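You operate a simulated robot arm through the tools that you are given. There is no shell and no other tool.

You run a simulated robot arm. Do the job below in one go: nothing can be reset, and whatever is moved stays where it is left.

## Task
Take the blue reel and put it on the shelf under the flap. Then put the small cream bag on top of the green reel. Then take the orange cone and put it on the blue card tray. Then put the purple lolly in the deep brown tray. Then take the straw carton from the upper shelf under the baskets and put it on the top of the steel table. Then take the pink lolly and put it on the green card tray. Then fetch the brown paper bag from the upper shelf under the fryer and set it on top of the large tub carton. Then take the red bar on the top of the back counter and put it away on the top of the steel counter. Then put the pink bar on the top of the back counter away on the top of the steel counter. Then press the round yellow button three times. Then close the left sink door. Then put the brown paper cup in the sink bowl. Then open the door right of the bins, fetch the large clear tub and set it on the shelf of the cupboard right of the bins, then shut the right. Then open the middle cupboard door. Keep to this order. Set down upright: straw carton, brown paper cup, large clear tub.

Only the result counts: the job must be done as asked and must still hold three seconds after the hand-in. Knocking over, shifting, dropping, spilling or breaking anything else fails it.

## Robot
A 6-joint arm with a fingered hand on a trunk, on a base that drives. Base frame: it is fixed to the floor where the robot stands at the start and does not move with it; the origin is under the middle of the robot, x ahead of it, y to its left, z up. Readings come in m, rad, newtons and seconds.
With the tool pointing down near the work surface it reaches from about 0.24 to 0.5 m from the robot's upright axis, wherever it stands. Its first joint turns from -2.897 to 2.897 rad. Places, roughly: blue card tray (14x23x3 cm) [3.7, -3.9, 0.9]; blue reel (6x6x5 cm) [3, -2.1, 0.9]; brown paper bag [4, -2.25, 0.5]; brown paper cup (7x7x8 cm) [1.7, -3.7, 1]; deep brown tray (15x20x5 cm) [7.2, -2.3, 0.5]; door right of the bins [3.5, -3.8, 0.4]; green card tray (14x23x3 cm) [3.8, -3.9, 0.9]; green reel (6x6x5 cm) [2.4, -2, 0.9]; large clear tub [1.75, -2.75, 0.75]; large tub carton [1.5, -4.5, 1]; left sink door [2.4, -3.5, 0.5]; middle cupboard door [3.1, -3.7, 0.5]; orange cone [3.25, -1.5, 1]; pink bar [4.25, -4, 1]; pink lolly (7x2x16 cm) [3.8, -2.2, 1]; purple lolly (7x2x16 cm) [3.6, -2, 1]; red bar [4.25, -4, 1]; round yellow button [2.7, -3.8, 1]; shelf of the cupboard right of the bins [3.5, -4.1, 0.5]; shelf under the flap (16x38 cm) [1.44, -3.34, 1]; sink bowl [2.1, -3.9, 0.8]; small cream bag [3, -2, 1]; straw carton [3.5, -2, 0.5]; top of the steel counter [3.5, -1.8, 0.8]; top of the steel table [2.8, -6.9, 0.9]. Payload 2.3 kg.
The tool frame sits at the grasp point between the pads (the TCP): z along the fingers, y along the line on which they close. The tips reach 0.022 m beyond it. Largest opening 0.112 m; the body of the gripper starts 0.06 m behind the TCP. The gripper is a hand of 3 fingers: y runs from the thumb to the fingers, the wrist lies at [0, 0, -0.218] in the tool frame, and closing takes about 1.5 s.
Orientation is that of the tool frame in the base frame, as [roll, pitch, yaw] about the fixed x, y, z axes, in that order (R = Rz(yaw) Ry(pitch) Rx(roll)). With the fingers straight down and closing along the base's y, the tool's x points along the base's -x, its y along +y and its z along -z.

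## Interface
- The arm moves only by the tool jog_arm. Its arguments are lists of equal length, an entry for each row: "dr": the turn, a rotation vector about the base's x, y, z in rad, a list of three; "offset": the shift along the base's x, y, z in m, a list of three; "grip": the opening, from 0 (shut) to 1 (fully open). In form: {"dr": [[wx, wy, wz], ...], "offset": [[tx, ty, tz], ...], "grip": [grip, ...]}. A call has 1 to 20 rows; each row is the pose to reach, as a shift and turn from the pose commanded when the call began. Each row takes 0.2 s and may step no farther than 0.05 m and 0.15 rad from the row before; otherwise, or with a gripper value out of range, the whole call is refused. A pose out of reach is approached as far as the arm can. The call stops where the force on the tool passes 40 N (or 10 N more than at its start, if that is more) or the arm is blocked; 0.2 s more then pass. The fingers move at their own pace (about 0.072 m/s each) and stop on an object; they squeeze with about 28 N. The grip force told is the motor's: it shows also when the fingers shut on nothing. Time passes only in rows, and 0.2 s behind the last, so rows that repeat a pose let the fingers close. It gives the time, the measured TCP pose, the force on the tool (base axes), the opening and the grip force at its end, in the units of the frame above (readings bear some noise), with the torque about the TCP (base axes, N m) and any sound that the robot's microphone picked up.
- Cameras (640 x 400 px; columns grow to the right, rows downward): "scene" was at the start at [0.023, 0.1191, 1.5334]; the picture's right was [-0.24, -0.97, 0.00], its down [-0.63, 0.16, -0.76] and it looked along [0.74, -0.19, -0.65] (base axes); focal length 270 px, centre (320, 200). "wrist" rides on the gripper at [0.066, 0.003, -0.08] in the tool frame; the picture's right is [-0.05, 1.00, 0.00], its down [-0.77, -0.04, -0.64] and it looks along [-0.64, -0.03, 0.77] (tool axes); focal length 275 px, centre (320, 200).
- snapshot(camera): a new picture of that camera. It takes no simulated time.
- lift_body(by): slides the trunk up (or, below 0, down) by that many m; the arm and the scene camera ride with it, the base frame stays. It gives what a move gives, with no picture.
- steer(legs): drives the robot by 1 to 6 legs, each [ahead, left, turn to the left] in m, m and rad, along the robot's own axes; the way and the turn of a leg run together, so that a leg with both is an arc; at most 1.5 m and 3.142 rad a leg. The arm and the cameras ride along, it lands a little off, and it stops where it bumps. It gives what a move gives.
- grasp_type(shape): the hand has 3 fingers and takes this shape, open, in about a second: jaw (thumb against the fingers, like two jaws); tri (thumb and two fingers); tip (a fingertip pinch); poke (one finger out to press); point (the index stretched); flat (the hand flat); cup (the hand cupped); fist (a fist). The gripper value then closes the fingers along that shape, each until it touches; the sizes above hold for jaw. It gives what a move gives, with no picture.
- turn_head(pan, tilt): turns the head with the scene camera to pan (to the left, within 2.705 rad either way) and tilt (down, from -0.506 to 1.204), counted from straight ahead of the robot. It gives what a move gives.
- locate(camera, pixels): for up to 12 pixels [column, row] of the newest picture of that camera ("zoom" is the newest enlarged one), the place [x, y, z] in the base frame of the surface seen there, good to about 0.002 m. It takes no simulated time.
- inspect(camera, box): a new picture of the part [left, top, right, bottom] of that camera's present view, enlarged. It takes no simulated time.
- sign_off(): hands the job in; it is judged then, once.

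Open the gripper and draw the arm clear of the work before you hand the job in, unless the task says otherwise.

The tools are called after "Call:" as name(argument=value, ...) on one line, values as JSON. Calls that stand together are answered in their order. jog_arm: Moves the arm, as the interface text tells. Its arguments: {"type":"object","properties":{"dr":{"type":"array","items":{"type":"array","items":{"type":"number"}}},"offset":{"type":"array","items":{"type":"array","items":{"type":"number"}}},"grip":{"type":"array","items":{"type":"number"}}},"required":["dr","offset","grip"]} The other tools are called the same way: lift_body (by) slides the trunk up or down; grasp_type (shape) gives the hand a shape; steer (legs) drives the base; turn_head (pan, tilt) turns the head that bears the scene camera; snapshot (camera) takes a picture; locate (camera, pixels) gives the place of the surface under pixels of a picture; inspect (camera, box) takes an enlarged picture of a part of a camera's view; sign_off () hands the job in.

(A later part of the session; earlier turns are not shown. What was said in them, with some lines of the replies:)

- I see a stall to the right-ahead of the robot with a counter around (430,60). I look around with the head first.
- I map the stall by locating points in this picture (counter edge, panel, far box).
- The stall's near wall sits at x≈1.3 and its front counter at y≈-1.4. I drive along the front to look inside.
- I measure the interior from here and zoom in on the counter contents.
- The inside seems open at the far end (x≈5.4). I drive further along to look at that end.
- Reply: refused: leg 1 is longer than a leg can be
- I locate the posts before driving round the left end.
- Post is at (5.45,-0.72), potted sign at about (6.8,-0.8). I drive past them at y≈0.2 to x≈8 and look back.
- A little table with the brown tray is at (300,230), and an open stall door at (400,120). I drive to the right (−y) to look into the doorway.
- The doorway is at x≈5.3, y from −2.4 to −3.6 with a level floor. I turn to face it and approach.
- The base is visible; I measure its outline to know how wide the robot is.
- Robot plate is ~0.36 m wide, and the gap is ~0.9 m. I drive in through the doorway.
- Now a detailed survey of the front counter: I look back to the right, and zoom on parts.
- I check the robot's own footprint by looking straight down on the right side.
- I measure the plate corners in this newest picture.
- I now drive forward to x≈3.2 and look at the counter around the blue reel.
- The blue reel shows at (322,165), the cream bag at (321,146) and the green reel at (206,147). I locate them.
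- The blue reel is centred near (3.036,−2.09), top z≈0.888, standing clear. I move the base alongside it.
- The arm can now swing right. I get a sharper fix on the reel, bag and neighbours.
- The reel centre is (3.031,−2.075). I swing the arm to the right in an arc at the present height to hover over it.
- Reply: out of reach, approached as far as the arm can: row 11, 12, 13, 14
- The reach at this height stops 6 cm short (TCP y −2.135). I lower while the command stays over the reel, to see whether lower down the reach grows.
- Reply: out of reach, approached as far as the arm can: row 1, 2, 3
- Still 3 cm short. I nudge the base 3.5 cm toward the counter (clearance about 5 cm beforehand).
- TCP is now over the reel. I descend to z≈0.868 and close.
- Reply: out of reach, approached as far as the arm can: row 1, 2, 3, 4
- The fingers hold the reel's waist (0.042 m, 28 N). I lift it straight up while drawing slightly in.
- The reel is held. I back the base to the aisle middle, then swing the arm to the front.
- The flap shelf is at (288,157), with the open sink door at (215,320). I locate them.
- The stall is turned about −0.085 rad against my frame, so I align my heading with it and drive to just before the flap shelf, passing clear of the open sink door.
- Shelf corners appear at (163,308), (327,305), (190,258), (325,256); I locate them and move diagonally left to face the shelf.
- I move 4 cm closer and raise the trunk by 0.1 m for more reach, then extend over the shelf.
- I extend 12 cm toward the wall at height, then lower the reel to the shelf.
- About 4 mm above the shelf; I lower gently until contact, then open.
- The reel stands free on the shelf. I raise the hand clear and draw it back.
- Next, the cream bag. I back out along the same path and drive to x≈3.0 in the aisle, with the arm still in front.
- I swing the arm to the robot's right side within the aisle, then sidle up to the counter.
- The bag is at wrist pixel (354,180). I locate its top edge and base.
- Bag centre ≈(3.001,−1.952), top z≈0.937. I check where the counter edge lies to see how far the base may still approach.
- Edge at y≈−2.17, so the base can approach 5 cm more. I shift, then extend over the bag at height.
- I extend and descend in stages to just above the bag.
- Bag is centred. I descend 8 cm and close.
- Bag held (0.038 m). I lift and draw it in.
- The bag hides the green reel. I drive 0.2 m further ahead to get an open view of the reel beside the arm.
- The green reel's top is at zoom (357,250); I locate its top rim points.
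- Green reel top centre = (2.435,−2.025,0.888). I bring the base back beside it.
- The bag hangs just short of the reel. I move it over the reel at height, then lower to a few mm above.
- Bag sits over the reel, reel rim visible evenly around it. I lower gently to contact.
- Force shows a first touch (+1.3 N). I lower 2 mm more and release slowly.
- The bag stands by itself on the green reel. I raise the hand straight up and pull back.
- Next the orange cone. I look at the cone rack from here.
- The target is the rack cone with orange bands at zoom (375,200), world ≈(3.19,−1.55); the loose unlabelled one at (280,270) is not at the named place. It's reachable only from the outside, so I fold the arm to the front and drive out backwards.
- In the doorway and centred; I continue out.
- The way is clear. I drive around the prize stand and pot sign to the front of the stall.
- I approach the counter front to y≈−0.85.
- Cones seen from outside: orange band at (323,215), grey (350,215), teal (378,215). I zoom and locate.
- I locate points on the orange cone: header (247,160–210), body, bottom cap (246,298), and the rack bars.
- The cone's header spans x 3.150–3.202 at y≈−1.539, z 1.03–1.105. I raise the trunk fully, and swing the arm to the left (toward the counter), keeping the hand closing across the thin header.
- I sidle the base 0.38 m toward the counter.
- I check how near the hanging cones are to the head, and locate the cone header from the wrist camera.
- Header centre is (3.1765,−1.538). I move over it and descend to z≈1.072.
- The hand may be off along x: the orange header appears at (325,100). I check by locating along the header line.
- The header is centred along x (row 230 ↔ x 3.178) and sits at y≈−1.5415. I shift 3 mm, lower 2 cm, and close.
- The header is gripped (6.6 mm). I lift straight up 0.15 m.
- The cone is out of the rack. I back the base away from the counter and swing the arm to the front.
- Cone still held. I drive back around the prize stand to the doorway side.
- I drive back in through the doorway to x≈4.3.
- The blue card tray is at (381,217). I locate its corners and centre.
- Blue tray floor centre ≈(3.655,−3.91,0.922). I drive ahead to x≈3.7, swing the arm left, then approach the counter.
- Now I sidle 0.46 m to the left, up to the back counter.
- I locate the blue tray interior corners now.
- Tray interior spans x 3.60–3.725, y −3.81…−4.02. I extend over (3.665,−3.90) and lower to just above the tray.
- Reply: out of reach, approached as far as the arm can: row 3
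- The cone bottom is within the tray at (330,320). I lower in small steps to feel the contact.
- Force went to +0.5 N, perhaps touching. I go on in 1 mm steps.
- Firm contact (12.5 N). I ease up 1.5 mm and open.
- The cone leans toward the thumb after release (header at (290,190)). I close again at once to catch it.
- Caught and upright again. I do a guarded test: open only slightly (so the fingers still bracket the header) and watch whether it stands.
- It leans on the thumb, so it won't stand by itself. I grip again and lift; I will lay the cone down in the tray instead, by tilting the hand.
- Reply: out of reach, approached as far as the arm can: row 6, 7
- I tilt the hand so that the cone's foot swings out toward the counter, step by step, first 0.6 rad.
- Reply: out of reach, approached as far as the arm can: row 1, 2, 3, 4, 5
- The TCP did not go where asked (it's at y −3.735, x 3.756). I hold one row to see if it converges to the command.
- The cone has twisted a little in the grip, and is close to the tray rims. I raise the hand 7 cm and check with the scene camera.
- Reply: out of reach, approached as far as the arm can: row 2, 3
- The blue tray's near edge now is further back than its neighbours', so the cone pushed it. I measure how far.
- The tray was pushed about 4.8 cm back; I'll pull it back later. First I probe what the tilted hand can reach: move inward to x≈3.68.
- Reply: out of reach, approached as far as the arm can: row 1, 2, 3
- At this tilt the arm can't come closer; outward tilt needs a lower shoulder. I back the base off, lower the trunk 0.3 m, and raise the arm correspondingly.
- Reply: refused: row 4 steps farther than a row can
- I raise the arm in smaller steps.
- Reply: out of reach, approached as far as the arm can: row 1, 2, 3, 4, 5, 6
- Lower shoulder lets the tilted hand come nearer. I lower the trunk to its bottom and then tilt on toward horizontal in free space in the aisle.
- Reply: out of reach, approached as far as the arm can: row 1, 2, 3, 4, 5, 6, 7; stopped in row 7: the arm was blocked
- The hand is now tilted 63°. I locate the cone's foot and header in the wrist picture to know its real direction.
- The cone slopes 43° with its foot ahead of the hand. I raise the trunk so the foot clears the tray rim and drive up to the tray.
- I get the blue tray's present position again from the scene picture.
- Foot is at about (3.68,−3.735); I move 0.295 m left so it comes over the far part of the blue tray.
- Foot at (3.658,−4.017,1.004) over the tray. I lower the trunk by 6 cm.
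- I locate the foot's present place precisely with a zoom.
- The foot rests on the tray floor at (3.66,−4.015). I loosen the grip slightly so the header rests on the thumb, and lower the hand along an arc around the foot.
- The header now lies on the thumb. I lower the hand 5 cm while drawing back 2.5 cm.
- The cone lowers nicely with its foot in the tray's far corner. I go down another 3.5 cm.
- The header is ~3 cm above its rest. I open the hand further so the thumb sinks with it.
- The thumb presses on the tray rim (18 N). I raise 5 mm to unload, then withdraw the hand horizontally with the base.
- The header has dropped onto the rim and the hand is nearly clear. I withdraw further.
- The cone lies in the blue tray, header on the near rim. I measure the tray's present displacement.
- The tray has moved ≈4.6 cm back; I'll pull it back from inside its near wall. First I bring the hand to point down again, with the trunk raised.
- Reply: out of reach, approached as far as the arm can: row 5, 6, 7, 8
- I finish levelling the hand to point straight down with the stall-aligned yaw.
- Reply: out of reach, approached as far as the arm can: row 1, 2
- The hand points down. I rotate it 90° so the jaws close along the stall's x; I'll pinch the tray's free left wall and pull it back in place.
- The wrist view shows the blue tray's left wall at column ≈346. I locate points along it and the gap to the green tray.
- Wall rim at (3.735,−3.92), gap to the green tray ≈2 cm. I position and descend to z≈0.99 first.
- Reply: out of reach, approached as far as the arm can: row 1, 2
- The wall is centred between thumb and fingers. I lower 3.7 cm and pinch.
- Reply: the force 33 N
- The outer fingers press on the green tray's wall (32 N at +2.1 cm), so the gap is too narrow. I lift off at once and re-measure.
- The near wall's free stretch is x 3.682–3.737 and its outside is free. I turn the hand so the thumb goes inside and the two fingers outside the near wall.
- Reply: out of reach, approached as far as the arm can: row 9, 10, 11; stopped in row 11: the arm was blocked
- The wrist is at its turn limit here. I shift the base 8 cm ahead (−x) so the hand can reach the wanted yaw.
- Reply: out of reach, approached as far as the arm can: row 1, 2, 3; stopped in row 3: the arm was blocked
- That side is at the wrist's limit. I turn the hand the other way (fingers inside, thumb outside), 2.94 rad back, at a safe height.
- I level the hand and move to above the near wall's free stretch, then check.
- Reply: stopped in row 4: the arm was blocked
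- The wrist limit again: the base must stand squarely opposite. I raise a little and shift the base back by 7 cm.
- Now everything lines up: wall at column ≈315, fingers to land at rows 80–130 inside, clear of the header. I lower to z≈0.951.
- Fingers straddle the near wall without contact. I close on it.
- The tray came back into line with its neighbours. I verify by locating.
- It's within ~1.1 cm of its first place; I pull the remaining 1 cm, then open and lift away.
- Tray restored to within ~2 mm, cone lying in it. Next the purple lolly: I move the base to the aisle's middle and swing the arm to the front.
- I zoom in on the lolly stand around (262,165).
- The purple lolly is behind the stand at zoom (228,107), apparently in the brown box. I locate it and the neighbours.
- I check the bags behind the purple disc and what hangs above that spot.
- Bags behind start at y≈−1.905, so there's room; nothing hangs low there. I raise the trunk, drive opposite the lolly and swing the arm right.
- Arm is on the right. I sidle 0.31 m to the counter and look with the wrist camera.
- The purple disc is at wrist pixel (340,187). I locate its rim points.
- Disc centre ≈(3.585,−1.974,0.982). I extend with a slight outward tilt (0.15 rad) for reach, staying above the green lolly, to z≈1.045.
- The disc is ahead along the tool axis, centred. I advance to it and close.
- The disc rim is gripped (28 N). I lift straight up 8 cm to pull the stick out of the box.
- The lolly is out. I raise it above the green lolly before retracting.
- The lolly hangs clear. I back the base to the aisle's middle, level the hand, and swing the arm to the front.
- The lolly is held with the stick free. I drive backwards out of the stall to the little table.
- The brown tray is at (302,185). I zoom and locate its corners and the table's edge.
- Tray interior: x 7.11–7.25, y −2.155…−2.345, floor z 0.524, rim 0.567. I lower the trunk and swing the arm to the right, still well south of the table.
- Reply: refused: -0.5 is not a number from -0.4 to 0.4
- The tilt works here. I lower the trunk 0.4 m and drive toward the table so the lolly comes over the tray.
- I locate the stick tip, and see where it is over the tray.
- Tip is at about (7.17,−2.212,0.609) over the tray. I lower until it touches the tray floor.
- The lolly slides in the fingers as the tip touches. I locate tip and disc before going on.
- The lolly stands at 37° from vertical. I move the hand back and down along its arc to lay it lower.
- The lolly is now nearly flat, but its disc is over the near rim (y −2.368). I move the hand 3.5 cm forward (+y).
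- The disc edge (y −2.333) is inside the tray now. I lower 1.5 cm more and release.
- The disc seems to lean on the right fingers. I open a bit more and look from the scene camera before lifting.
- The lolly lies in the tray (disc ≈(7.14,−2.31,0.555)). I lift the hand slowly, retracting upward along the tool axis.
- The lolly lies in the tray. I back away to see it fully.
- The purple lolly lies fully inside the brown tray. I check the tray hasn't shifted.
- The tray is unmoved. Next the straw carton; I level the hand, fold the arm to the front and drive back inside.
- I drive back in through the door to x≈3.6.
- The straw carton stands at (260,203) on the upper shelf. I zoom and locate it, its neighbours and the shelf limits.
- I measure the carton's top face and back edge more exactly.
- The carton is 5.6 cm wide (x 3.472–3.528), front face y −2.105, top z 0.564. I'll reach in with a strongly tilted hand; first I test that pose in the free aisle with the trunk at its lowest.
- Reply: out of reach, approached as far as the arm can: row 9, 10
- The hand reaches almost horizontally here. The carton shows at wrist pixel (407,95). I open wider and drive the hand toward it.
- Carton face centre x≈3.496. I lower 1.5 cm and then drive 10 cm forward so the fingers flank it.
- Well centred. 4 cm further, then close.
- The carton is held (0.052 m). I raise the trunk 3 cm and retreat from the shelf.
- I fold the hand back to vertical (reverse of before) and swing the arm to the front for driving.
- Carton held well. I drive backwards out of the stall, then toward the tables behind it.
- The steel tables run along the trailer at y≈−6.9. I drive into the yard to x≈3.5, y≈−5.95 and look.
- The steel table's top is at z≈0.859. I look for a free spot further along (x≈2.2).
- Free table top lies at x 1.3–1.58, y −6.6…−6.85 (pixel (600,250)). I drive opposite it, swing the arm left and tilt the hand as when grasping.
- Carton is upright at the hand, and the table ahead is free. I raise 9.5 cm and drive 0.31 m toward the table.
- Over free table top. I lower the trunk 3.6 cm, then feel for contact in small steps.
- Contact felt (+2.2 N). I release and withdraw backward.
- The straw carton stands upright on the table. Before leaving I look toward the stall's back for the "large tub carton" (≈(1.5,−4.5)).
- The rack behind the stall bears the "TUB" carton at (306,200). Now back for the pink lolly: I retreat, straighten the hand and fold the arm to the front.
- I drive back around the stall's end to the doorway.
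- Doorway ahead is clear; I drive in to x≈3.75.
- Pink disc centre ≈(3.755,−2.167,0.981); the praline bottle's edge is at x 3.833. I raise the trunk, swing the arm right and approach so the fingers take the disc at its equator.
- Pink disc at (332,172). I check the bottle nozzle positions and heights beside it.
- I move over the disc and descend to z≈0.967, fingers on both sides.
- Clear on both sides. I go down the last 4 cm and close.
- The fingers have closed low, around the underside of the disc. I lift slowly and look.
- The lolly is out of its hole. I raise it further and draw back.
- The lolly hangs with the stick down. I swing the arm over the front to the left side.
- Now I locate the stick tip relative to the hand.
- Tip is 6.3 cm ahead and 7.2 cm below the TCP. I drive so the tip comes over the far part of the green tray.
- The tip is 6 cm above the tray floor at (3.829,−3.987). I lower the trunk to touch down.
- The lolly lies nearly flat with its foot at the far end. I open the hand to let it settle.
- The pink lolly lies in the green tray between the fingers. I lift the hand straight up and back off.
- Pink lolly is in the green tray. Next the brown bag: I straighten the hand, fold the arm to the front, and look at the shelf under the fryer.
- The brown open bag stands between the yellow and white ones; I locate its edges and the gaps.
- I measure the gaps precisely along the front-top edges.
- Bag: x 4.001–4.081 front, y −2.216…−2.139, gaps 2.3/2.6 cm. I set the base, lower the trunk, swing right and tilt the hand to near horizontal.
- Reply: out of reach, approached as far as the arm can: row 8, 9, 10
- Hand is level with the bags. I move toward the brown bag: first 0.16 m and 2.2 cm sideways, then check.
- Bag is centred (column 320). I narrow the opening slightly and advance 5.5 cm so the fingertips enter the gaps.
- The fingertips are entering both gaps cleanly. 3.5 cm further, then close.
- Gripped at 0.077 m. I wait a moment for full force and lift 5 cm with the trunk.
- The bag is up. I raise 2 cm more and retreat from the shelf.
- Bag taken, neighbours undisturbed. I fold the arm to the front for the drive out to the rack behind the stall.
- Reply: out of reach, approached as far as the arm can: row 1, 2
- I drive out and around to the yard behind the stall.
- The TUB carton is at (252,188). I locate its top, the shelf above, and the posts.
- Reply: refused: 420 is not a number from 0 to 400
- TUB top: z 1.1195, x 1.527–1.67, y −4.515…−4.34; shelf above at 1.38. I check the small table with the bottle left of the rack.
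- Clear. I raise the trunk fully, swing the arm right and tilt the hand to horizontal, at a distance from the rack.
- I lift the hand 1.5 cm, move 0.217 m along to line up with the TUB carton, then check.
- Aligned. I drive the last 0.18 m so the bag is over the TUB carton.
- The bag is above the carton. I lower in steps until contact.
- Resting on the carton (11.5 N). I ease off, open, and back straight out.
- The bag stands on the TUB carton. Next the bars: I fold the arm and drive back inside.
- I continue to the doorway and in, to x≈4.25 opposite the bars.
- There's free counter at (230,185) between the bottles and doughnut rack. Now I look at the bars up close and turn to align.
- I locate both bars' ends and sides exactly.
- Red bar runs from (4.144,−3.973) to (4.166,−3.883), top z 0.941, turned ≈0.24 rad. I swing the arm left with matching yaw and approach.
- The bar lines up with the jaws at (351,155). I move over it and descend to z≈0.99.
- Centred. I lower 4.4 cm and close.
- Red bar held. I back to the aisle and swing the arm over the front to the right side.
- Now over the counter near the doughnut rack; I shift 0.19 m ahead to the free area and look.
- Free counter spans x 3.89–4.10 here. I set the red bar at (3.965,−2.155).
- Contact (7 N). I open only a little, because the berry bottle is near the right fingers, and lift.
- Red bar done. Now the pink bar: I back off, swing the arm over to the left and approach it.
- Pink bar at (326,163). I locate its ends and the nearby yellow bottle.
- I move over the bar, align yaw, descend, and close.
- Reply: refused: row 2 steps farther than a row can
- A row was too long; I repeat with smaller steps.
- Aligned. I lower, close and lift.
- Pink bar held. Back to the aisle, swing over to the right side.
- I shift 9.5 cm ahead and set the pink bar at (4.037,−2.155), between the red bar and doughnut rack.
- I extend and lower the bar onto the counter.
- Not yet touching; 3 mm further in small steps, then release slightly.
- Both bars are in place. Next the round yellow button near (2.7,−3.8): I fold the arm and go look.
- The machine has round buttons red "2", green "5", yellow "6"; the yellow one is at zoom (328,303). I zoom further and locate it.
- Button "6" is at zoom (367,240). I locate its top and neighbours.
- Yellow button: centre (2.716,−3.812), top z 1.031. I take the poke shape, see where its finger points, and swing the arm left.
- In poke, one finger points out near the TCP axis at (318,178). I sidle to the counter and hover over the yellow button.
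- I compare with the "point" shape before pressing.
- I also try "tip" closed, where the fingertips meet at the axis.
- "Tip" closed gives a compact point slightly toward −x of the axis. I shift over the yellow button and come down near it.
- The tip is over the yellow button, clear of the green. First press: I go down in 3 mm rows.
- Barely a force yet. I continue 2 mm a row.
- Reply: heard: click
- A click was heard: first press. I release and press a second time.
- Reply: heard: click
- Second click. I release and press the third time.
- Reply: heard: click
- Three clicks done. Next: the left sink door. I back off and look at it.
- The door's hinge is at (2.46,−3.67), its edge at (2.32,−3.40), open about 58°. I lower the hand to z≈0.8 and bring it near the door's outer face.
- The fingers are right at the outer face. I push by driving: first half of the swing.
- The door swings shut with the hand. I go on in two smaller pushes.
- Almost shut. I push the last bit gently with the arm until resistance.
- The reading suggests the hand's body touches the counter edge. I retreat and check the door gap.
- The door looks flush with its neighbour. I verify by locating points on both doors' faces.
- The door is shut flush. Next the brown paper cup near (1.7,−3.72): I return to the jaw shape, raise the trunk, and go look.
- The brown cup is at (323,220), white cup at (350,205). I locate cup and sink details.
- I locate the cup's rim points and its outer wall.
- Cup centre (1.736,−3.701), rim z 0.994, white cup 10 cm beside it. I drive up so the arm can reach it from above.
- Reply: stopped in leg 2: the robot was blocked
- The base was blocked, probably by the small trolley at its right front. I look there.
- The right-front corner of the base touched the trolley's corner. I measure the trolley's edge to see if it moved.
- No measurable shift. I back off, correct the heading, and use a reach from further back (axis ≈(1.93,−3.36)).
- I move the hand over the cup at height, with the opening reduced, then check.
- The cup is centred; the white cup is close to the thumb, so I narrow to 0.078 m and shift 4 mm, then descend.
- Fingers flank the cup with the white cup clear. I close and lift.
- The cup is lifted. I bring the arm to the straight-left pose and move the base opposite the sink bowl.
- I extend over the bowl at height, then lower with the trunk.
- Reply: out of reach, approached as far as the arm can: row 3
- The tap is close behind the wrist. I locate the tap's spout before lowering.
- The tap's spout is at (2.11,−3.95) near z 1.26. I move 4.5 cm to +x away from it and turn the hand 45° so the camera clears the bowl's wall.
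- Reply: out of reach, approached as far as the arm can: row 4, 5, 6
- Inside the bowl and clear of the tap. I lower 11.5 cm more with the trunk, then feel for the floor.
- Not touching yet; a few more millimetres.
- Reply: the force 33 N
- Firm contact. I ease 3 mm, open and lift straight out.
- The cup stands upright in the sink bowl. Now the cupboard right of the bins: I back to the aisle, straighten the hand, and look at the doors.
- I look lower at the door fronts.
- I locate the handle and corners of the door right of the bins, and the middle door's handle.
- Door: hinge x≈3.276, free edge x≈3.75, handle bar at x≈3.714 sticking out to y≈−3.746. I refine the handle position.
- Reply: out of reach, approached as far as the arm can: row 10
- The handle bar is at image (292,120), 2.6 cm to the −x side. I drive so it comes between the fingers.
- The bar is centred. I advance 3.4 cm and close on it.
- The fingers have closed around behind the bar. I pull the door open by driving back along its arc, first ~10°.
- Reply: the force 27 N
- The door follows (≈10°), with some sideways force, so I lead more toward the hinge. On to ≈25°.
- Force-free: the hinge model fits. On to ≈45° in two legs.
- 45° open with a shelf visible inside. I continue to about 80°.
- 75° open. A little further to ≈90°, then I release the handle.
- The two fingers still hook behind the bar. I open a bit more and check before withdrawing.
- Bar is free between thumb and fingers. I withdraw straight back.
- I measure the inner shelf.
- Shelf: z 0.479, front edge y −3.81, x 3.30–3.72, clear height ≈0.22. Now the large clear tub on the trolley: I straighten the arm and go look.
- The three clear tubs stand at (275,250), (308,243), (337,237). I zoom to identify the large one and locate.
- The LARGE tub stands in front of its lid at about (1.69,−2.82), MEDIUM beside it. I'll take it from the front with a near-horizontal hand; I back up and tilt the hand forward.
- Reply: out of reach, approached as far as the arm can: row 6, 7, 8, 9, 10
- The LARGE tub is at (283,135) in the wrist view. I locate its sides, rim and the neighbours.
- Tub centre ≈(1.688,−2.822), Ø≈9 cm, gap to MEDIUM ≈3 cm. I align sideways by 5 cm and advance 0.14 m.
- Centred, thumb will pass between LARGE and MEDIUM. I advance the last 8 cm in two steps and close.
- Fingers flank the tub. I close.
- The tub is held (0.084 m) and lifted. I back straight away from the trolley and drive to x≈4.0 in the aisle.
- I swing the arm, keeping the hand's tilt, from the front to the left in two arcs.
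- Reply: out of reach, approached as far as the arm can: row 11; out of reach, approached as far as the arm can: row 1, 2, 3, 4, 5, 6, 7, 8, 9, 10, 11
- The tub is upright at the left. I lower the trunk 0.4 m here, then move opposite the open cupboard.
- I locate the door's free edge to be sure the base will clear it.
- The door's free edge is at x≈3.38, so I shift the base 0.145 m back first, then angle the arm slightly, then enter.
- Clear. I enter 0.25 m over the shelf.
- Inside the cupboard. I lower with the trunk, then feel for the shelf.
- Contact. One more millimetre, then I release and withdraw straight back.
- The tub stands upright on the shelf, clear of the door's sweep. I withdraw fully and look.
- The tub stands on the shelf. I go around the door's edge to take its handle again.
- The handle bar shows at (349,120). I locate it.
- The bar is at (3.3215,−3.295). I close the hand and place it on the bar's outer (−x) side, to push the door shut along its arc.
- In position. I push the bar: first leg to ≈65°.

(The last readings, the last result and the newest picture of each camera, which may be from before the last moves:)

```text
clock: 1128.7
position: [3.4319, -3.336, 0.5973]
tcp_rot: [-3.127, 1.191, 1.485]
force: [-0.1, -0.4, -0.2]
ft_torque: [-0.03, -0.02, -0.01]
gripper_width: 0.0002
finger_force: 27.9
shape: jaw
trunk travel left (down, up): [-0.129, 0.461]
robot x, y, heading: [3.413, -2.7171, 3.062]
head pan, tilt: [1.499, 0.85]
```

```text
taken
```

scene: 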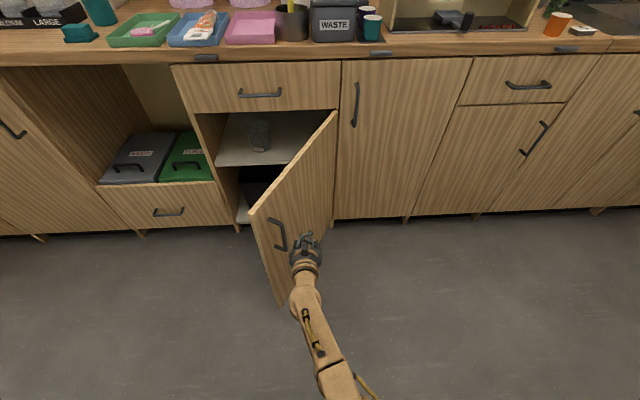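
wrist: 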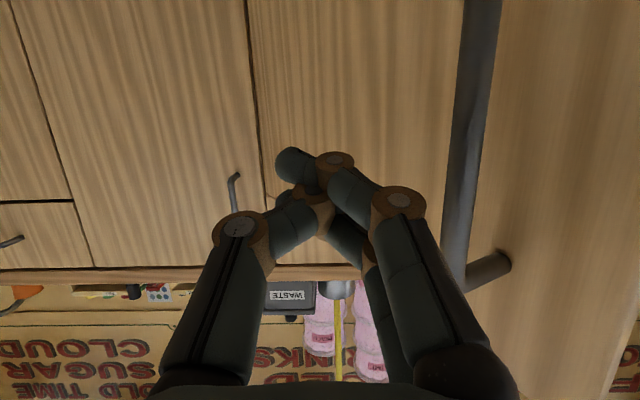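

The door is closing (≈65°). On to 45° and 25°.

Call:
steer(legs=[[-0.14, 0.07, 0]])

Call:
steer(legs=[[-0.1, 0.113, 0]])

Call:
snapshot(camera="scene")

Call:
snapshot(camera="wrist")

```text
clock: 1130.1
position: [3.5643, -3.4172, 0.5968]
tcp_rot: [-3.128, 1.19, 1.484]
force: [-0.3, 0.0, -0.4]
ft_torque: [-0.01, -0.02, 0.01]
gripper_width: 0.0
finger_force: 28.4
shape: jaw
trunk travel left (down, up): [-0.129, 0.461]
robot x, y, heading: [3.5485, -2.7998, 3.065]
head pan, tilt: [1.499, 0.85]
```

```text
clock: 1131.5
position: [3.6548, -3.5381, 0.5969]
tcp_rot: [-3.134, 1.187, 1.478]
force: [-13.9, -7.1, 3.2]
ft_torque: [-0.05, -0.01, -0.25]
gripper_width: 0.0
finger_force: 27.9
shape: jaw
trunk travel left (down, up): [-0.129, 0.461]
robot x, y, heading: [3.6376, -2.9188, 3.064]
head pan, tilt: [1.499, 0.85]
```

```text
taken
```

scene: 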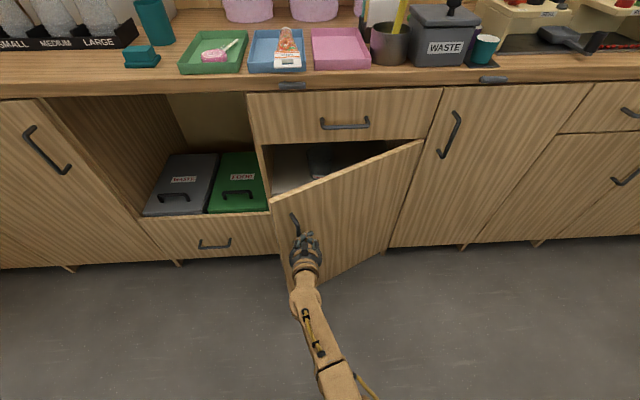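

```text
taken
```

wrist: 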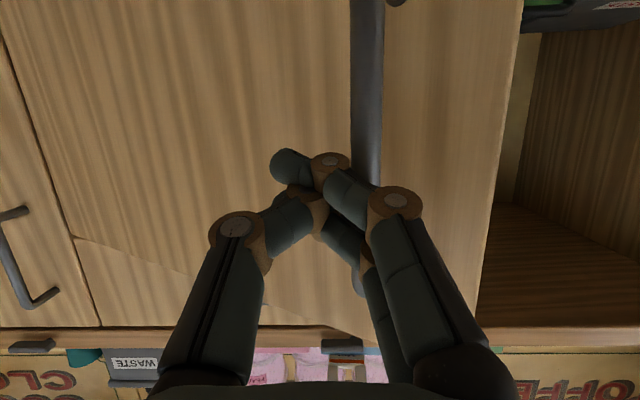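

Door at ≈30°. Now I push straight toward the cabinet.

Call:
steer(legs=[[0.01, 0.08, 0]])

Call:
steer(legs=[[0.0, 0.07, 0]])

Call:
snapshot(camera="scene")

Call:
snapshot(camera="wrist")

```text
clock: 1132.5
position: [3.6401, -3.6155, 0.5972]
tcp_rot: [-3.127, 1.191, 1.482]
force: [-0.2, 0.0, 0.6]
ft_torque: [0.0, -0.02, 0.01]
gripper_width: 0.0
finger_force: 27.5
shape: jaw
trunk travel left (down, up): [-0.129, 0.461]
robot x, y, heading: [3.6236, -2.992, 3.065]
head pan, tilt: [1.499, 0.85]
```

```text
clock: 1133.6
position: [3.633, -3.6859, 0.5972]
tcp_rot: [-3.127, 1.191, 1.481]
force: [-0.3, 0.3, -0.6]
ft_torque: [0.02, 0.01, -0.01]
gripper_width: 0.0
finger_force: 28.2
shape: jaw
trunk travel left (down, up): [-0.129, 0.461]
robot x, y, heading: [3.617, -3.0689, 3.064]
head pan, tilt: [1.499, 0.85]
```

```text
taken
```

scene: 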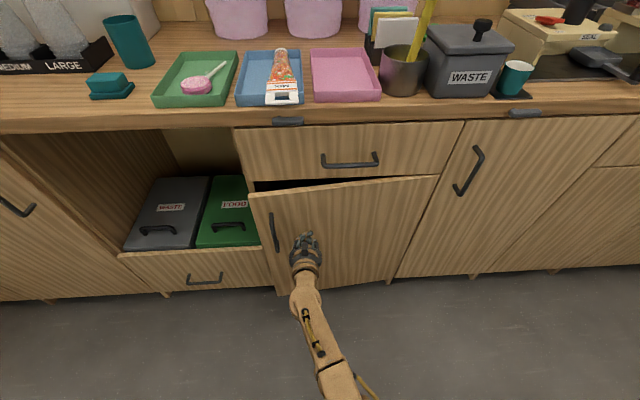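

```text
taken
```

wrist: 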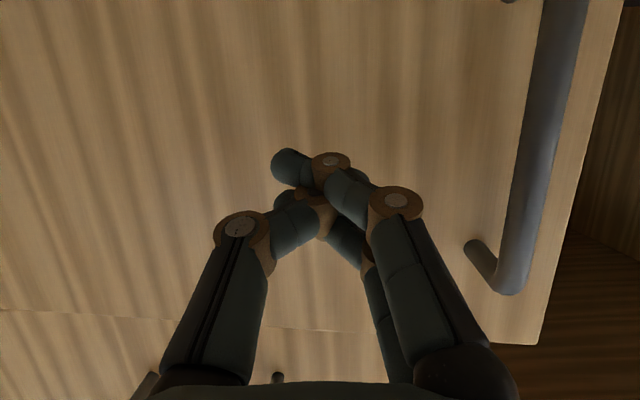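

About 8° left. I push on 7 cm.

Call:
steer(legs=[[0.0, 0.055, 0]])

Call:
jog_arm(dr=[[0, 0, 0], [0, 0, 0], [0, 0, 0], [0, 0, 0]], offset=[[0, -0.006, 0], [0, -0.012, 0], [0, -0.018, 0], [0, -0.024, 0]], grip=[0, 0, 0, 0])

Call:
snapshot(camera="scene")

```text
clock: 1134.5
position: [3.6297, -3.7414, 0.5965]
tcp_rot: [-3.129, 1.189, 1.48]
force: [-0.4, 0.2, 0.2]
ft_torque: [0.01, 0.0, 0.03]
gripper_width: 0.0001
finger_force: 27.9
shape: jaw
trunk travel left (down, up): [-0.129, 0.461]
robot x, y, heading: [3.6141, -3.1239, 3.063]
head pan, tilt: [1.499, 0.85]
```

```text
clock: 1135.5
position: [3.625, -3.7435, 0.6001]
tcp_rot: [-3.129, 1.188, 1.482]
force: [0.4, 0.2, 0.6]
ft_torque: [0.0, 0.0, 0.03]
gripper_width: 0.0
finger_force: 27.9
shape: jaw
out of reach, approached as far as the arm can: row 1, 2, 3, 4
trunk travel left (down, up): [-0.129, 0.461]
robot x, y, heading: [3.614, -3.1236, 3.065]
head pan, tilt: [1.499, 0.85]
```

```text
taken
```

scene: 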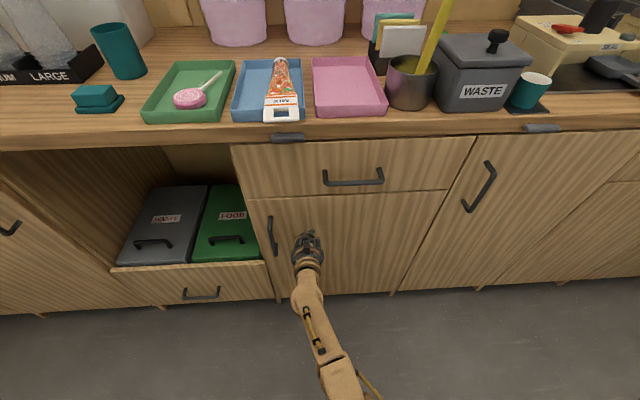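

The arm is at its reach; the base pushes the last bit, then I check flushness.

Call:
steer(legs=[[0.0, 0.025, 0]])

Call:
steer(legs=[[0.0, -0.2, 0]])

Call:
snapshot(camera="scene")

Call:
inspect(camera="scene", box=[200, 90, 480, 290])

```text
clock: 1136.3
position: [3.624, -3.7666, 0.6016]
tcp_rot: [-3.126, 1.191, 1.482]
force: [4.4, 27.6, -8.7]
ft_torque: [-0.07, -0.01, -0.04]
gripper_width: 0.0002
finger_force: 28.1
shape: jaw
trunk travel left (down, up): [-0.129, 0.461]
robot x, y, heading: [3.6142, -3.1457, 3.061]
head pan, tilt: [1.499, 0.85]
```

```text
clock: 1137.9
position: [3.6394, -3.5701, 0.5986]
tcp_rot: [-3.126, 1.19, 1.481]
force: [-0.4, 0.0, -0.2]
ft_torque: [-0.01, -0.02, 0.0]
gripper_width: 0.0001
finger_force: 27.4
shape: jaw
trunk travel left (down, up): [-0.129, 0.461]
robot x, y, heading: [3.6309, -2.9452, 3.064]
head pan, tilt: [1.499, 0.85]
```

```text
taken
```

scene: 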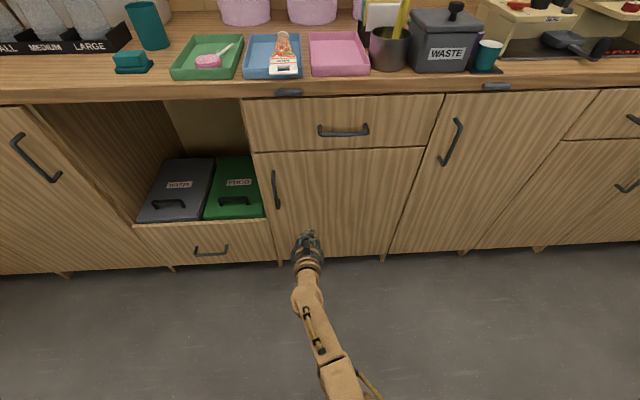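

```text
2.00 times, centred on (340, 190) of scene
```

zoom: 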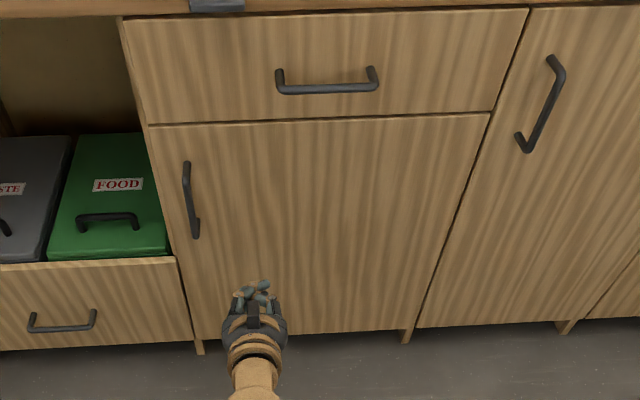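

It looks shut. I verify by locating the door's free edge against the drawer front.

Call:
locate(camera="zoom", pixels=[[158, 140], [170, 230], [480, 125], [140, 80], [300, 220], [500, 60], [555, 75], [545, 100], [528, 145], [495, 130], [430, 310]])

```text
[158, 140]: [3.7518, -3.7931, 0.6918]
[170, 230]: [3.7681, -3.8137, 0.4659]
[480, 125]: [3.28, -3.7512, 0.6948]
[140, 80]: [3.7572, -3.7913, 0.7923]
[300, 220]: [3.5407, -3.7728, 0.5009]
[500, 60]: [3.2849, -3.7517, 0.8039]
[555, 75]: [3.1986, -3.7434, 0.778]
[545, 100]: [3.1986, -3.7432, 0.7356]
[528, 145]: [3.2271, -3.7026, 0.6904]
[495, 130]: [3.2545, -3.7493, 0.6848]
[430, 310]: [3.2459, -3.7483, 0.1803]
```

The door right of the bins is flush shut. Now the middle cupboard door: handle near (3.225,−3.70,0.75). I locate its hinge side.

Call:
locate(camera="scene", pixels=[[590, 98], [560, 150], [530, 190], [500, 230], [470, 250], [455, 125], [450, 140], [443, 160], [575, 110], [550, 140]])

Call:
turn_head(pan=1.1, tilt=0.8)

Call:
snapshot(camera="scene")

```text
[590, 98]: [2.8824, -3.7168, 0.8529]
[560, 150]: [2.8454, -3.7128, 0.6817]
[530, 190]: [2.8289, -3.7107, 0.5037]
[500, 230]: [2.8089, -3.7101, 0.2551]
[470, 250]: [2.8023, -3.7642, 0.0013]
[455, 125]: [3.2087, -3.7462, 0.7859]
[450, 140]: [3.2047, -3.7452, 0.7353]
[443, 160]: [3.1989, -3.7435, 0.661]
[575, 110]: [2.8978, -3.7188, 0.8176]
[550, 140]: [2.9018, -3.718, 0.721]
```

```text
clock: 1138.8
position: [3.6384, -3.5693, 0.5997]
tcp_rot: [-3.126, 1.189, 1.482]
force: [0.7, -0.5, 0.0]
ft_torque: [0.06, 0.01, -0.04]
gripper_width: 0.0001
finger_force: 27.7
shape: jaw
trunk travel left (down, up): [-0.129, 0.461]
robot x, y, heading: [3.6269, -2.9494, 3.065]
head pan, tilt: [1.1, 0.799]
```

```text
taken
```

scene: 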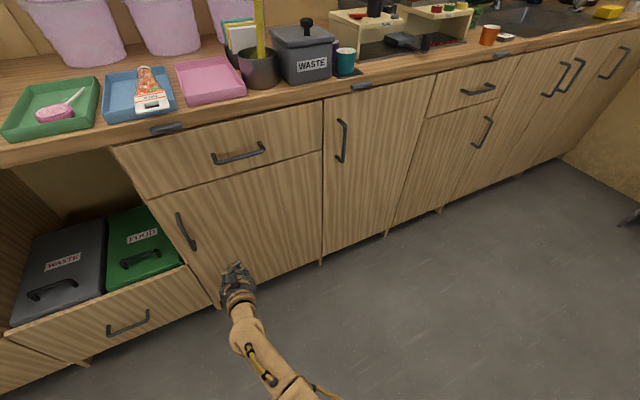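

I locate the middle door's right edge and the handle bar.

Call:
locate(camera="scene", pixels=[[328, 105], [426, 82], [421, 120], [400, 190], [388, 225], [342, 120], [344, 140], [340, 160], [345, 130]])

Call:
inspect(camera="scene", box=[310, 90, 390, 190])

```text
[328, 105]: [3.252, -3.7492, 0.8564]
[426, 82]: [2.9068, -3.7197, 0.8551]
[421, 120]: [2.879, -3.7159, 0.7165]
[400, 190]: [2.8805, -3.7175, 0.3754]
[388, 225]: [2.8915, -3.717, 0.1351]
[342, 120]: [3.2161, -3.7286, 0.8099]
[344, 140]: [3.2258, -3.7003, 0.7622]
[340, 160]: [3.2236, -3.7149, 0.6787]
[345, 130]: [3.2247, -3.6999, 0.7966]
```

```text
4.00 times, centred on (350, 140) of scene
```

zoom: 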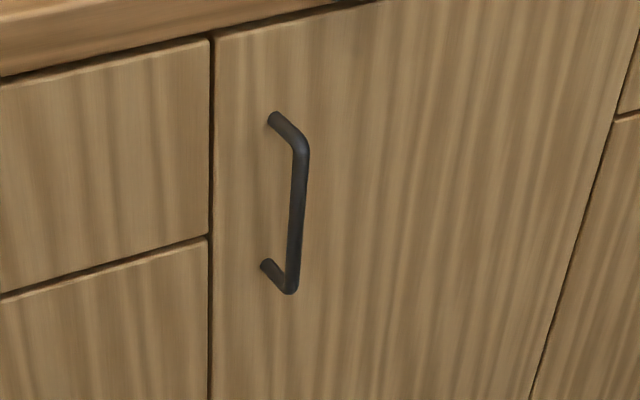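

Middle door: hinge at x≈2.89, handle bar at (3.2255,−3.70), z 0.69–0.80. I raise the trunk, open the hand and drive opposite the handle.

Call:
lift_body(by=0.14)

Call:
jog_arm(dr=[[0, 0, 0], [0, 0, 0], [0, 0, 0]], offset=[[0, 0, 0], [0, 0, 0], [0, 0, 0]], grip=[0.6, 0.6, 0.6])

Call:
steer(legs=[[0.404, 0.0, 0], [0, 0.075, 0]])

Call:
snapshot(camera="wrist")

Call:
locate(camera="wrist", pixels=[[320, 60], [320, 100], [320, 140], [310, 100], [330, 100], [300, 100]])

```text
clock: 1140.5
position: [3.639, -3.5695, 0.7391]
tcp_rot: [-3.128, 1.186, 1.484]
force: [0.1, -0.5, -0.3]
ft_torque: [-0.01, -0.01, 0.0]
gripper_width: 0.0002
finger_force: 27.9
shape: jaw
trunk travel left (down, up): [-0.269, 0.321]
robot x, y, heading: [3.6265, -2.9479, 3.065]
head pan, tilt: [1.1, 0.799]
```

```text
clock: 1141.2
position: [3.64, -3.5706, 0.739]
tcp_rot: [-3.127, 1.188, 1.482]
force: [1.1, 0.0, 0.5]
ft_torque: [0.0, 0.03, 0.01]
gripper_width: 0.067
finger_force: 0.1
shape: jaw
trunk travel left (down, up): [-0.269, 0.321]
robot x, y, heading: [3.6268, -2.9472, 3.068]
head pan, tilt: [1.1, 0.799]
```

```text
clock: 1144.4
position: [3.23, -3.6132, 0.7396]
tcp_rot: [-3.127, 1.185, 1.485]
force: [0.2, 0.1, -0.7]
ft_torque: [-0.01, 0.01, 0.01]
gripper_width: 0.0671
finger_force: 0.0
shape: jaw
trunk travel left (down, up): [-0.269, 0.321]
robot x, y, heading: [3.2149, -2.9938, 3.069]
head pan, tilt: [1.1, 0.799]
```

```text
taken
```

wrist: 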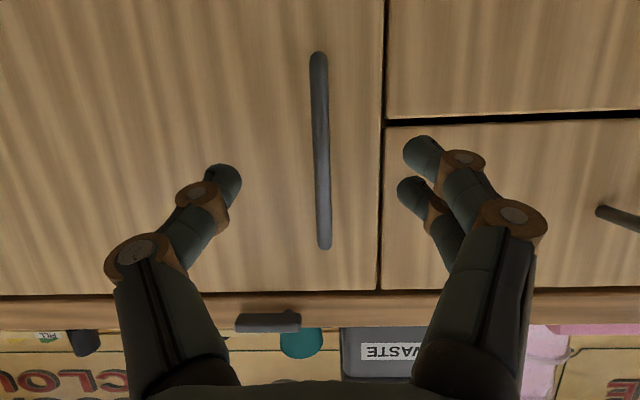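

```text
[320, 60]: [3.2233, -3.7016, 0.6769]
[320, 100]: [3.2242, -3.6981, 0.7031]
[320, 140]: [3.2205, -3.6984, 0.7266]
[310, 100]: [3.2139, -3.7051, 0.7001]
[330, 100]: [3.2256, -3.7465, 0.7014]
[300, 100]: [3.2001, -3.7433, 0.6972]
```

The bar is centred at column 320. I advance 9 cm and close around it.

Call:
steer(legs=[[0.0, 0.09, 0]])

Call:
jog_arm(dr=[[0, 0, 0], [0, 0, 0], [0, 0, 0], [0, 0, 0], [0, 0, 0], [0, 0, 0]], offset=[[0, 0, 0], [0, 0, 0], [0, 0, 0], [0, 0, 0], [0, 0, 0], [0, 0, 0]], grip=[0.3, 0.1, 0, 0, 0, 0])

Call:
snapshot(camera="wrist")

```text
clock: 1145.5
position: [3.2231, -3.7023, 0.7404]
tcp_rot: [-3.128, 1.186, 1.487]
force: [0.1, 0.0, 0.6]
ft_torque: [-0.01, 0.01, -0.01]
gripper_width: 0.067
finger_force: 0.1
shape: jaw
trunk travel left (down, up): [-0.269, 0.321]
robot x, y, heading: [3.2073, -3.0817, 3.066]
head pan, tilt: [1.1, 0.799]
```

```text
clock: 1146.9
position: [3.2211, -3.7047, 0.7404]
tcp_rot: [-3.132, 1.186, 1.48]
force: [-8.8, -3.1, -1.4]
ft_torque: [-0.02, -0.05, -0.02]
gripper_width: 0.0
finger_force: 28.2
shape: jaw
trunk travel left (down, up): [-0.269, 0.321]
robot x, y, heading: [3.2083, -3.0837, 3.061]
head pan, tilt: [1.1, 0.799]
```

```text
taken
```

wrist: 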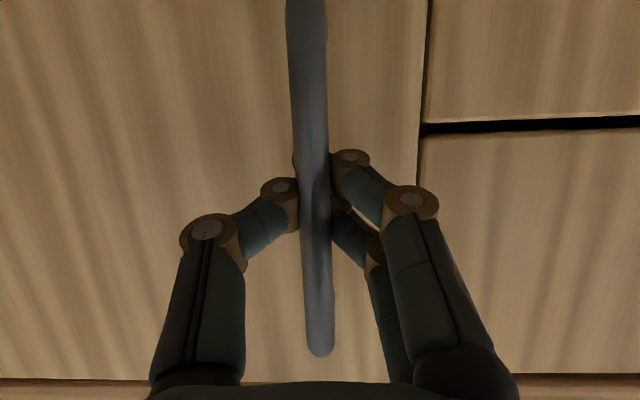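

Hooked. I pull the door open along its arc (R≈0.34): first to ≈20°.

Call:
steer(legs=[[0.0101, -0.0458, 0], [0.0166, -0.0443, 0]])

Call:
steer(legs=[[0.0292, -0.0513, 0], [0.0377, -0.0456, 0]])

Call:
snapshot(camera="wrist")

Call:
snapshot(camera="scene")

```text
clock: 1148.3
position: [3.2034, -3.6121, 0.7404]
tcp_rot: [-3.13, 1.188, 1.483]
force: [-4.3, -1.3, 0.2]
ft_torque: [-0.03, -0.05, 0.04]
gripper_width: 0.0
finger_force: 28.0
shape: jaw
trunk travel left (down, up): [-0.269, 0.321]
robot x, y, heading: [3.1864, -2.9932, 3.07]
head pan, tilt: [1.1, 0.799]
```

```text
clock: 1149.9
position: [3.1443, -3.5103, 0.7391]
tcp_rot: [-3.128, 1.19, 1.486]
force: [0.2, 0.6, 0.1]
ft_torque: [0.03, 0.01, 0.0]
gripper_width: 0.0001
finger_force: 27.4
shape: jaw
trunk travel left (down, up): [-0.269, 0.321]
robot x, y, heading: [3.1269, -2.887, 3.074]
head pan, tilt: [1.1, 0.799]
```

```text
taken
```

wrist: 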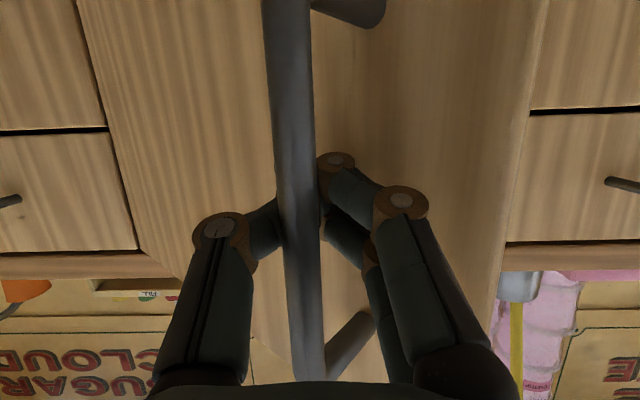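

```text
taken
```

scene: 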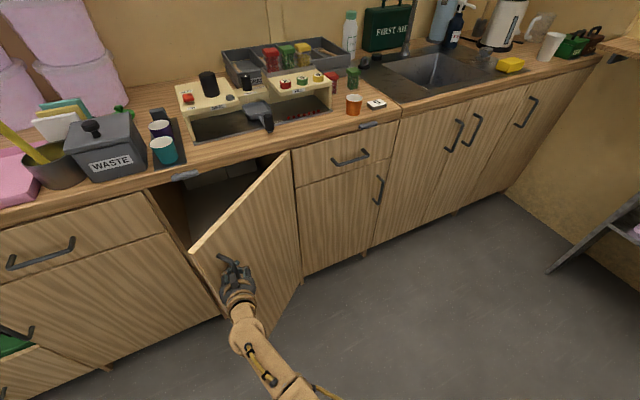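

40° open. On to 75–85°.

Call:
steer(legs=[[0.0958, -0.0686, 0]])

Call:
steer(legs=[[0.0844, -0.027, 0]])

Call:
steer(legs=[[0.058, -0.006, 0]])

Call:
snapshot(camera="scene")

Call:
snapshot(camera="wrist")

```text
clock: 1151.1
position: [3.0517, -3.4356, 0.7404]
tcp_rot: [-3.126, 1.186, 1.487]
force: [0.5, 0.1, -0.7]
ft_torque: [-0.02, -0.03, 0.0]
gripper_width: 0.0
finger_force: 28.1
shape: jaw
trunk travel left (down, up): [-0.269, 0.321]
robot x, y, heading: [3.0366, -2.8143, 3.066]
head pan, tilt: [1.1, 0.799]
```

```text
clock: 1152.2
position: [2.9664, -3.4022, 0.741]
tcp_rot: [-3.129, 1.188, 1.482]
force: [-0.3, 0.2, 0.2]
ft_torque: [0.01, 0.02, -0.01]
gripper_width: 0.0002
finger_force: 27.7
shape: jaw
trunk travel left (down, up): [-0.269, 0.321]
robot x, y, heading: [2.9537, -2.7819, 3.068]
head pan, tilt: [1.1, 0.799]
```

```text
clock: 1153.2
position: [2.9103, -3.3926, 0.7387]
tcp_rot: [-3.128, 1.19, 1.483]
force: [0.0, 0.3, -0.3]
ft_torque: [0.04, 0.02, 0.01]
gripper_width: 0.0002
finger_force: 27.9
shape: jaw
trunk travel left (down, up): [-0.269, 0.321]
robot x, y, heading: [2.8978, -2.774, 3.073]
head pan, tilt: [1.1, 0.799]
```

```text
taken
```

scene: 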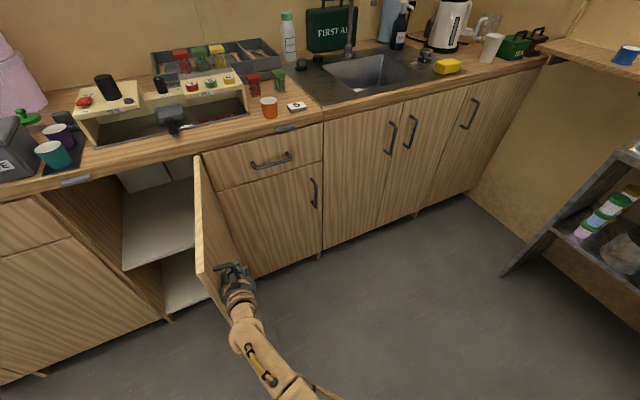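

```text
taken
```

wrist: 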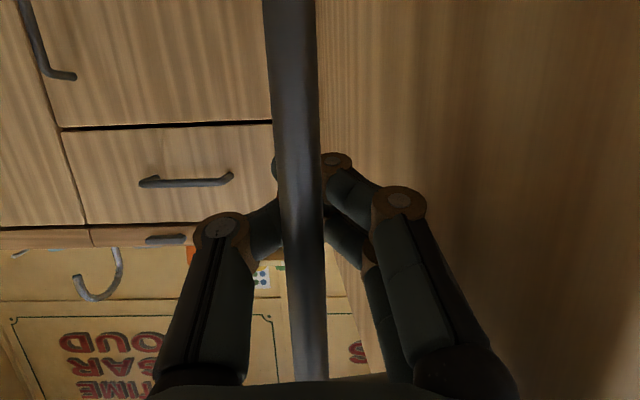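

The middle door is ≈85° open. I release the handle and withdraw straight back.

Call:
jog_arm(dr=[[0, 0, 0], [0, 0, 0], [0, 0, 0], [0, 0, 0], [0, 0, 0]], offset=[[0, 0, 0], [0, 0, 0], [0, 0, 0], [0, 0, 0], [0, 0, 0]], grip=[0.2, 0.4, 0.6, 0.7, 0.7])

Call:
snapshot(camera="wrist")

```text
clock: 1154.4
position: [2.9103, -3.3923, 0.7405]
tcp_rot: [-3.129, 1.187, 1.486]
force: [0.1, -0.9, 1.0]
ft_torque: [0.0, 0.0, 0.01]
gripper_width: 0.0781
finger_force: 0.1
shape: jaw
trunk travel left (down, up): [-0.269, 0.321]
robot x, y, heading: [2.8962, -2.7759, 3.07]
head pan, tilt: [1.1, 0.799]
```

```text
taken
```

wrist: 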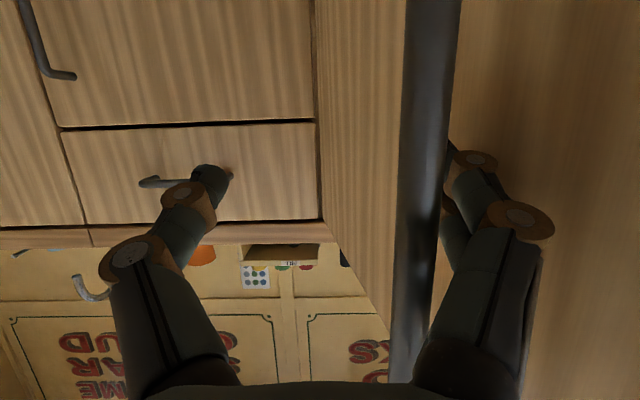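

The fingers are clear of hooking. I withdraw to the aisle and check everything from there.

Call:
steer(legs=[[0, -0.25, 0]])

Call:
turn_head(pan=1.5, tilt=0.75)

Call:
snapshot(camera="scene")

Call:
turn_head(pan=0.5, tilt=0.6)

Call:
snapshot(camera="scene")

```text
clock: 1156.2
position: [2.9292, -3.1401, 0.7403]
tcp_rot: [-3.127, 1.191, 1.486]
force: [0.6, 0.1, -0.1]
ft_torque: [-0.01, -0.01, -0.03]
gripper_width: 0.0779
finger_force: 0.0
shape: jaw
trunk travel left (down, up): [-0.269, 0.321]
robot x, y, heading: [2.9144, -2.5182, 3.07]
head pan, tilt: [1.1, 0.799]
```

```text
clock: 1157.1
position: [2.931, -3.1411, 0.7401]
tcp_rot: [-3.128, 1.187, 1.487]
force: [-0.7, 0.9, 0.0]
ft_torque: [-0.01, 0.0, -0.01]
gripper_width: 0.0779
finger_force: 0.0
shape: jaw
trunk travel left (down, up): [-0.269, 0.321]
robot x, y, heading: [2.913, -2.5225, 3.065]
head pan, tilt: [1.499, 0.75]
```

```text
taken
```

scene: 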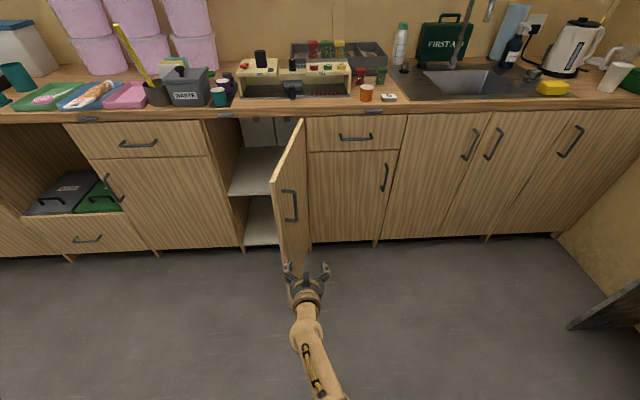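

```text
clock: 1158.3
position: [2.9298, -3.1416, 0.739]
tcp_rot: [-3.127, 1.19, 1.486]
force: [-0.1, -0.7, 0.8]
ft_torque: [0.01, 0.02, -0.06]
gripper_width: 0.0778
finger_force: 0.0
shape: jaw
trunk travel left (down, up): [-0.269, 0.321]
robot x, y, heading: [2.9166, -2.5212, 3.066]
head pan, tilt: [0.499, 0.6]
```

```text
taken
```

scene: 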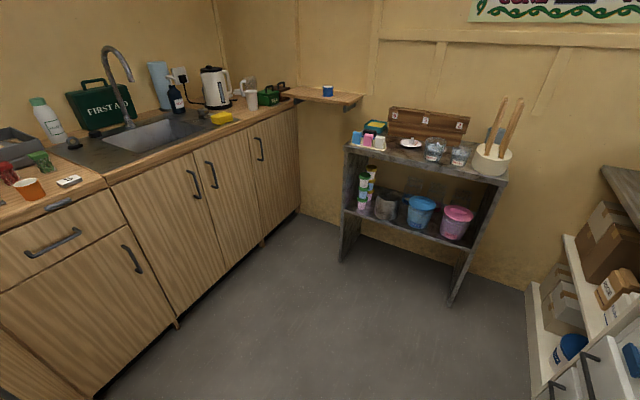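

All looks right on this side. A last check of the front counter.

Call:
turn_head(pan=-1.2, tilt=0.6)

Call:
snapshot(camera="scene")

Call:
turn_head(pan=-2.2, tilt=0.6)

Call:
snapshot(camera="scene")

Call:
turn_head(pan=1.9, tilt=0.6)

Call:
inspect(camera="scene", box=[160, 60, 480, 260])

```text
clock: 1160.1
position: [2.9301, -3.14, 0.7399]
tcp_rot: [-3.127, 1.188, 1.487]
force: [-0.4, 0.1, 0.5]
ft_torque: [0.04, -0.01, 0.01]
gripper_width: 0.0781
finger_force: 0.0
shape: jaw
trunk travel left (down, up): [-0.269, 0.321]
robot x, y, heading: [2.9142, -2.5173, 3.069]
head pan, tilt: [-1.201, 0.6]
```

```text
taken
```

scene: 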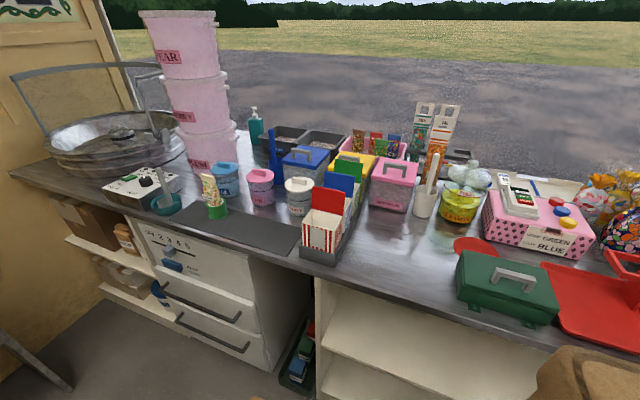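

```text
clock: 1161.3
position: [2.9297, -3.1404, 0.7397]
tcp_rot: [-3.127, 1.189, 1.488]
force: [-0.4, -0.6, -0.6]
ft_torque: [0.0, -0.02, 0.02]
gripper_width: 0.078
finger_force: 0.0
shape: jaw
trunk travel left (down, up): [-0.269, 0.321]
robot x, y, heading: [2.9128, -2.522, 3.066]
head pan, tilt: [-2.201, 0.6]
```

```text
taken
```

scene: 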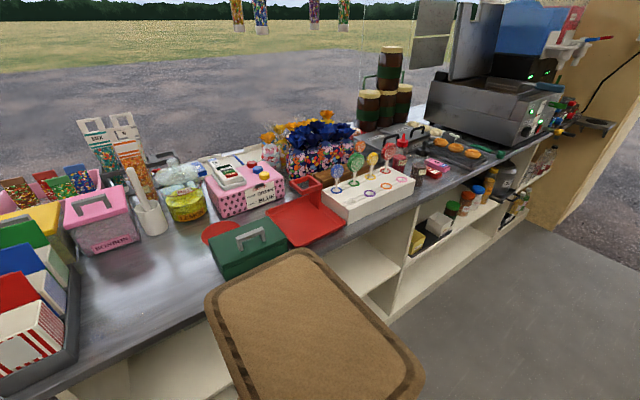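

```text
clock: 1164.7
position: [2.9298, -3.1412, 0.739]
tcp_rot: [-3.128, 1.189, 1.485]
force: [0.1, 0.3, 0.3]
ft_torque: [0.03, -0.03, -0.02]
gripper_width: 0.078
finger_force: 0.0
shape: jaw
trunk travel left (down, up): [-0.269, 0.321]
robot x, y, heading: [2.9179, -2.5189, 3.071]
head pan, tilt: [1.901, 0.6]
```

```text
2.00 times, centred on (320, 160) of scene
```

zoom: 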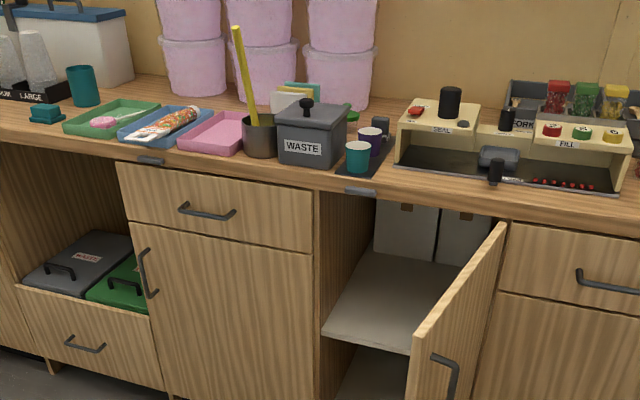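

Every item of the job is in place: bag on reel, bars on the steel counter, cone and lollies in their trays, doors as asked, hand open and clear in the aisle. I hand in.

Call:
sign_off()

```text
The job is handed in.
```

I did every step in the order you gave and handed the job in. The result hasn't been reported back to me yet.

| Item | Where it ended up |
|---|---|
| Blue reel | On the shelf under the flap |
| Small cream bag | Standing on top of the green reel |
| Orange cone | Lying in the blue card tray, with its header resting on the near rim and sticking a few centimetres past the counter edge |
| Purple lolly | Lying in the deep brown tray |
| Straw carton | Upright on the steel table |
| Pink lolly | Lying in the green card tray |
| Brown paper bag | Standing on the carton marked "TUB" in the rack behind the stall |
| Red and pink bars | Side by side on the steel counter |
| Yellow button | Pressed three times, with a click heard each time |
| Left sink door | Closed flush |
| Brown paper cup | Upright in the sink bowl |
| Large clear tub | Upright on the shelf of the cupboard right of the bins, and that door shut flush again |
| Middle cupboard door | Open about 85° |

**Possible problems for the judging:**
- **Orange cone:** there were two orange cones. I took the one in the rack, because its position matched the place you gave. It would not stand on its own, so I laid it down.
- **Blue card tray:** while laying the cone I pushed the tray back about 5 cm. I pulled it back to within a few millimetres of where it had been.
- **Green card tray:** the hand pressed down briefly on its wall while I was fixing the blue tray. The tray did not move.
- **Small trolley:** the base bumped its corner once near the sink. I measured no shift.
- **"Shut the right":** I took this to mean the door right of the bins.
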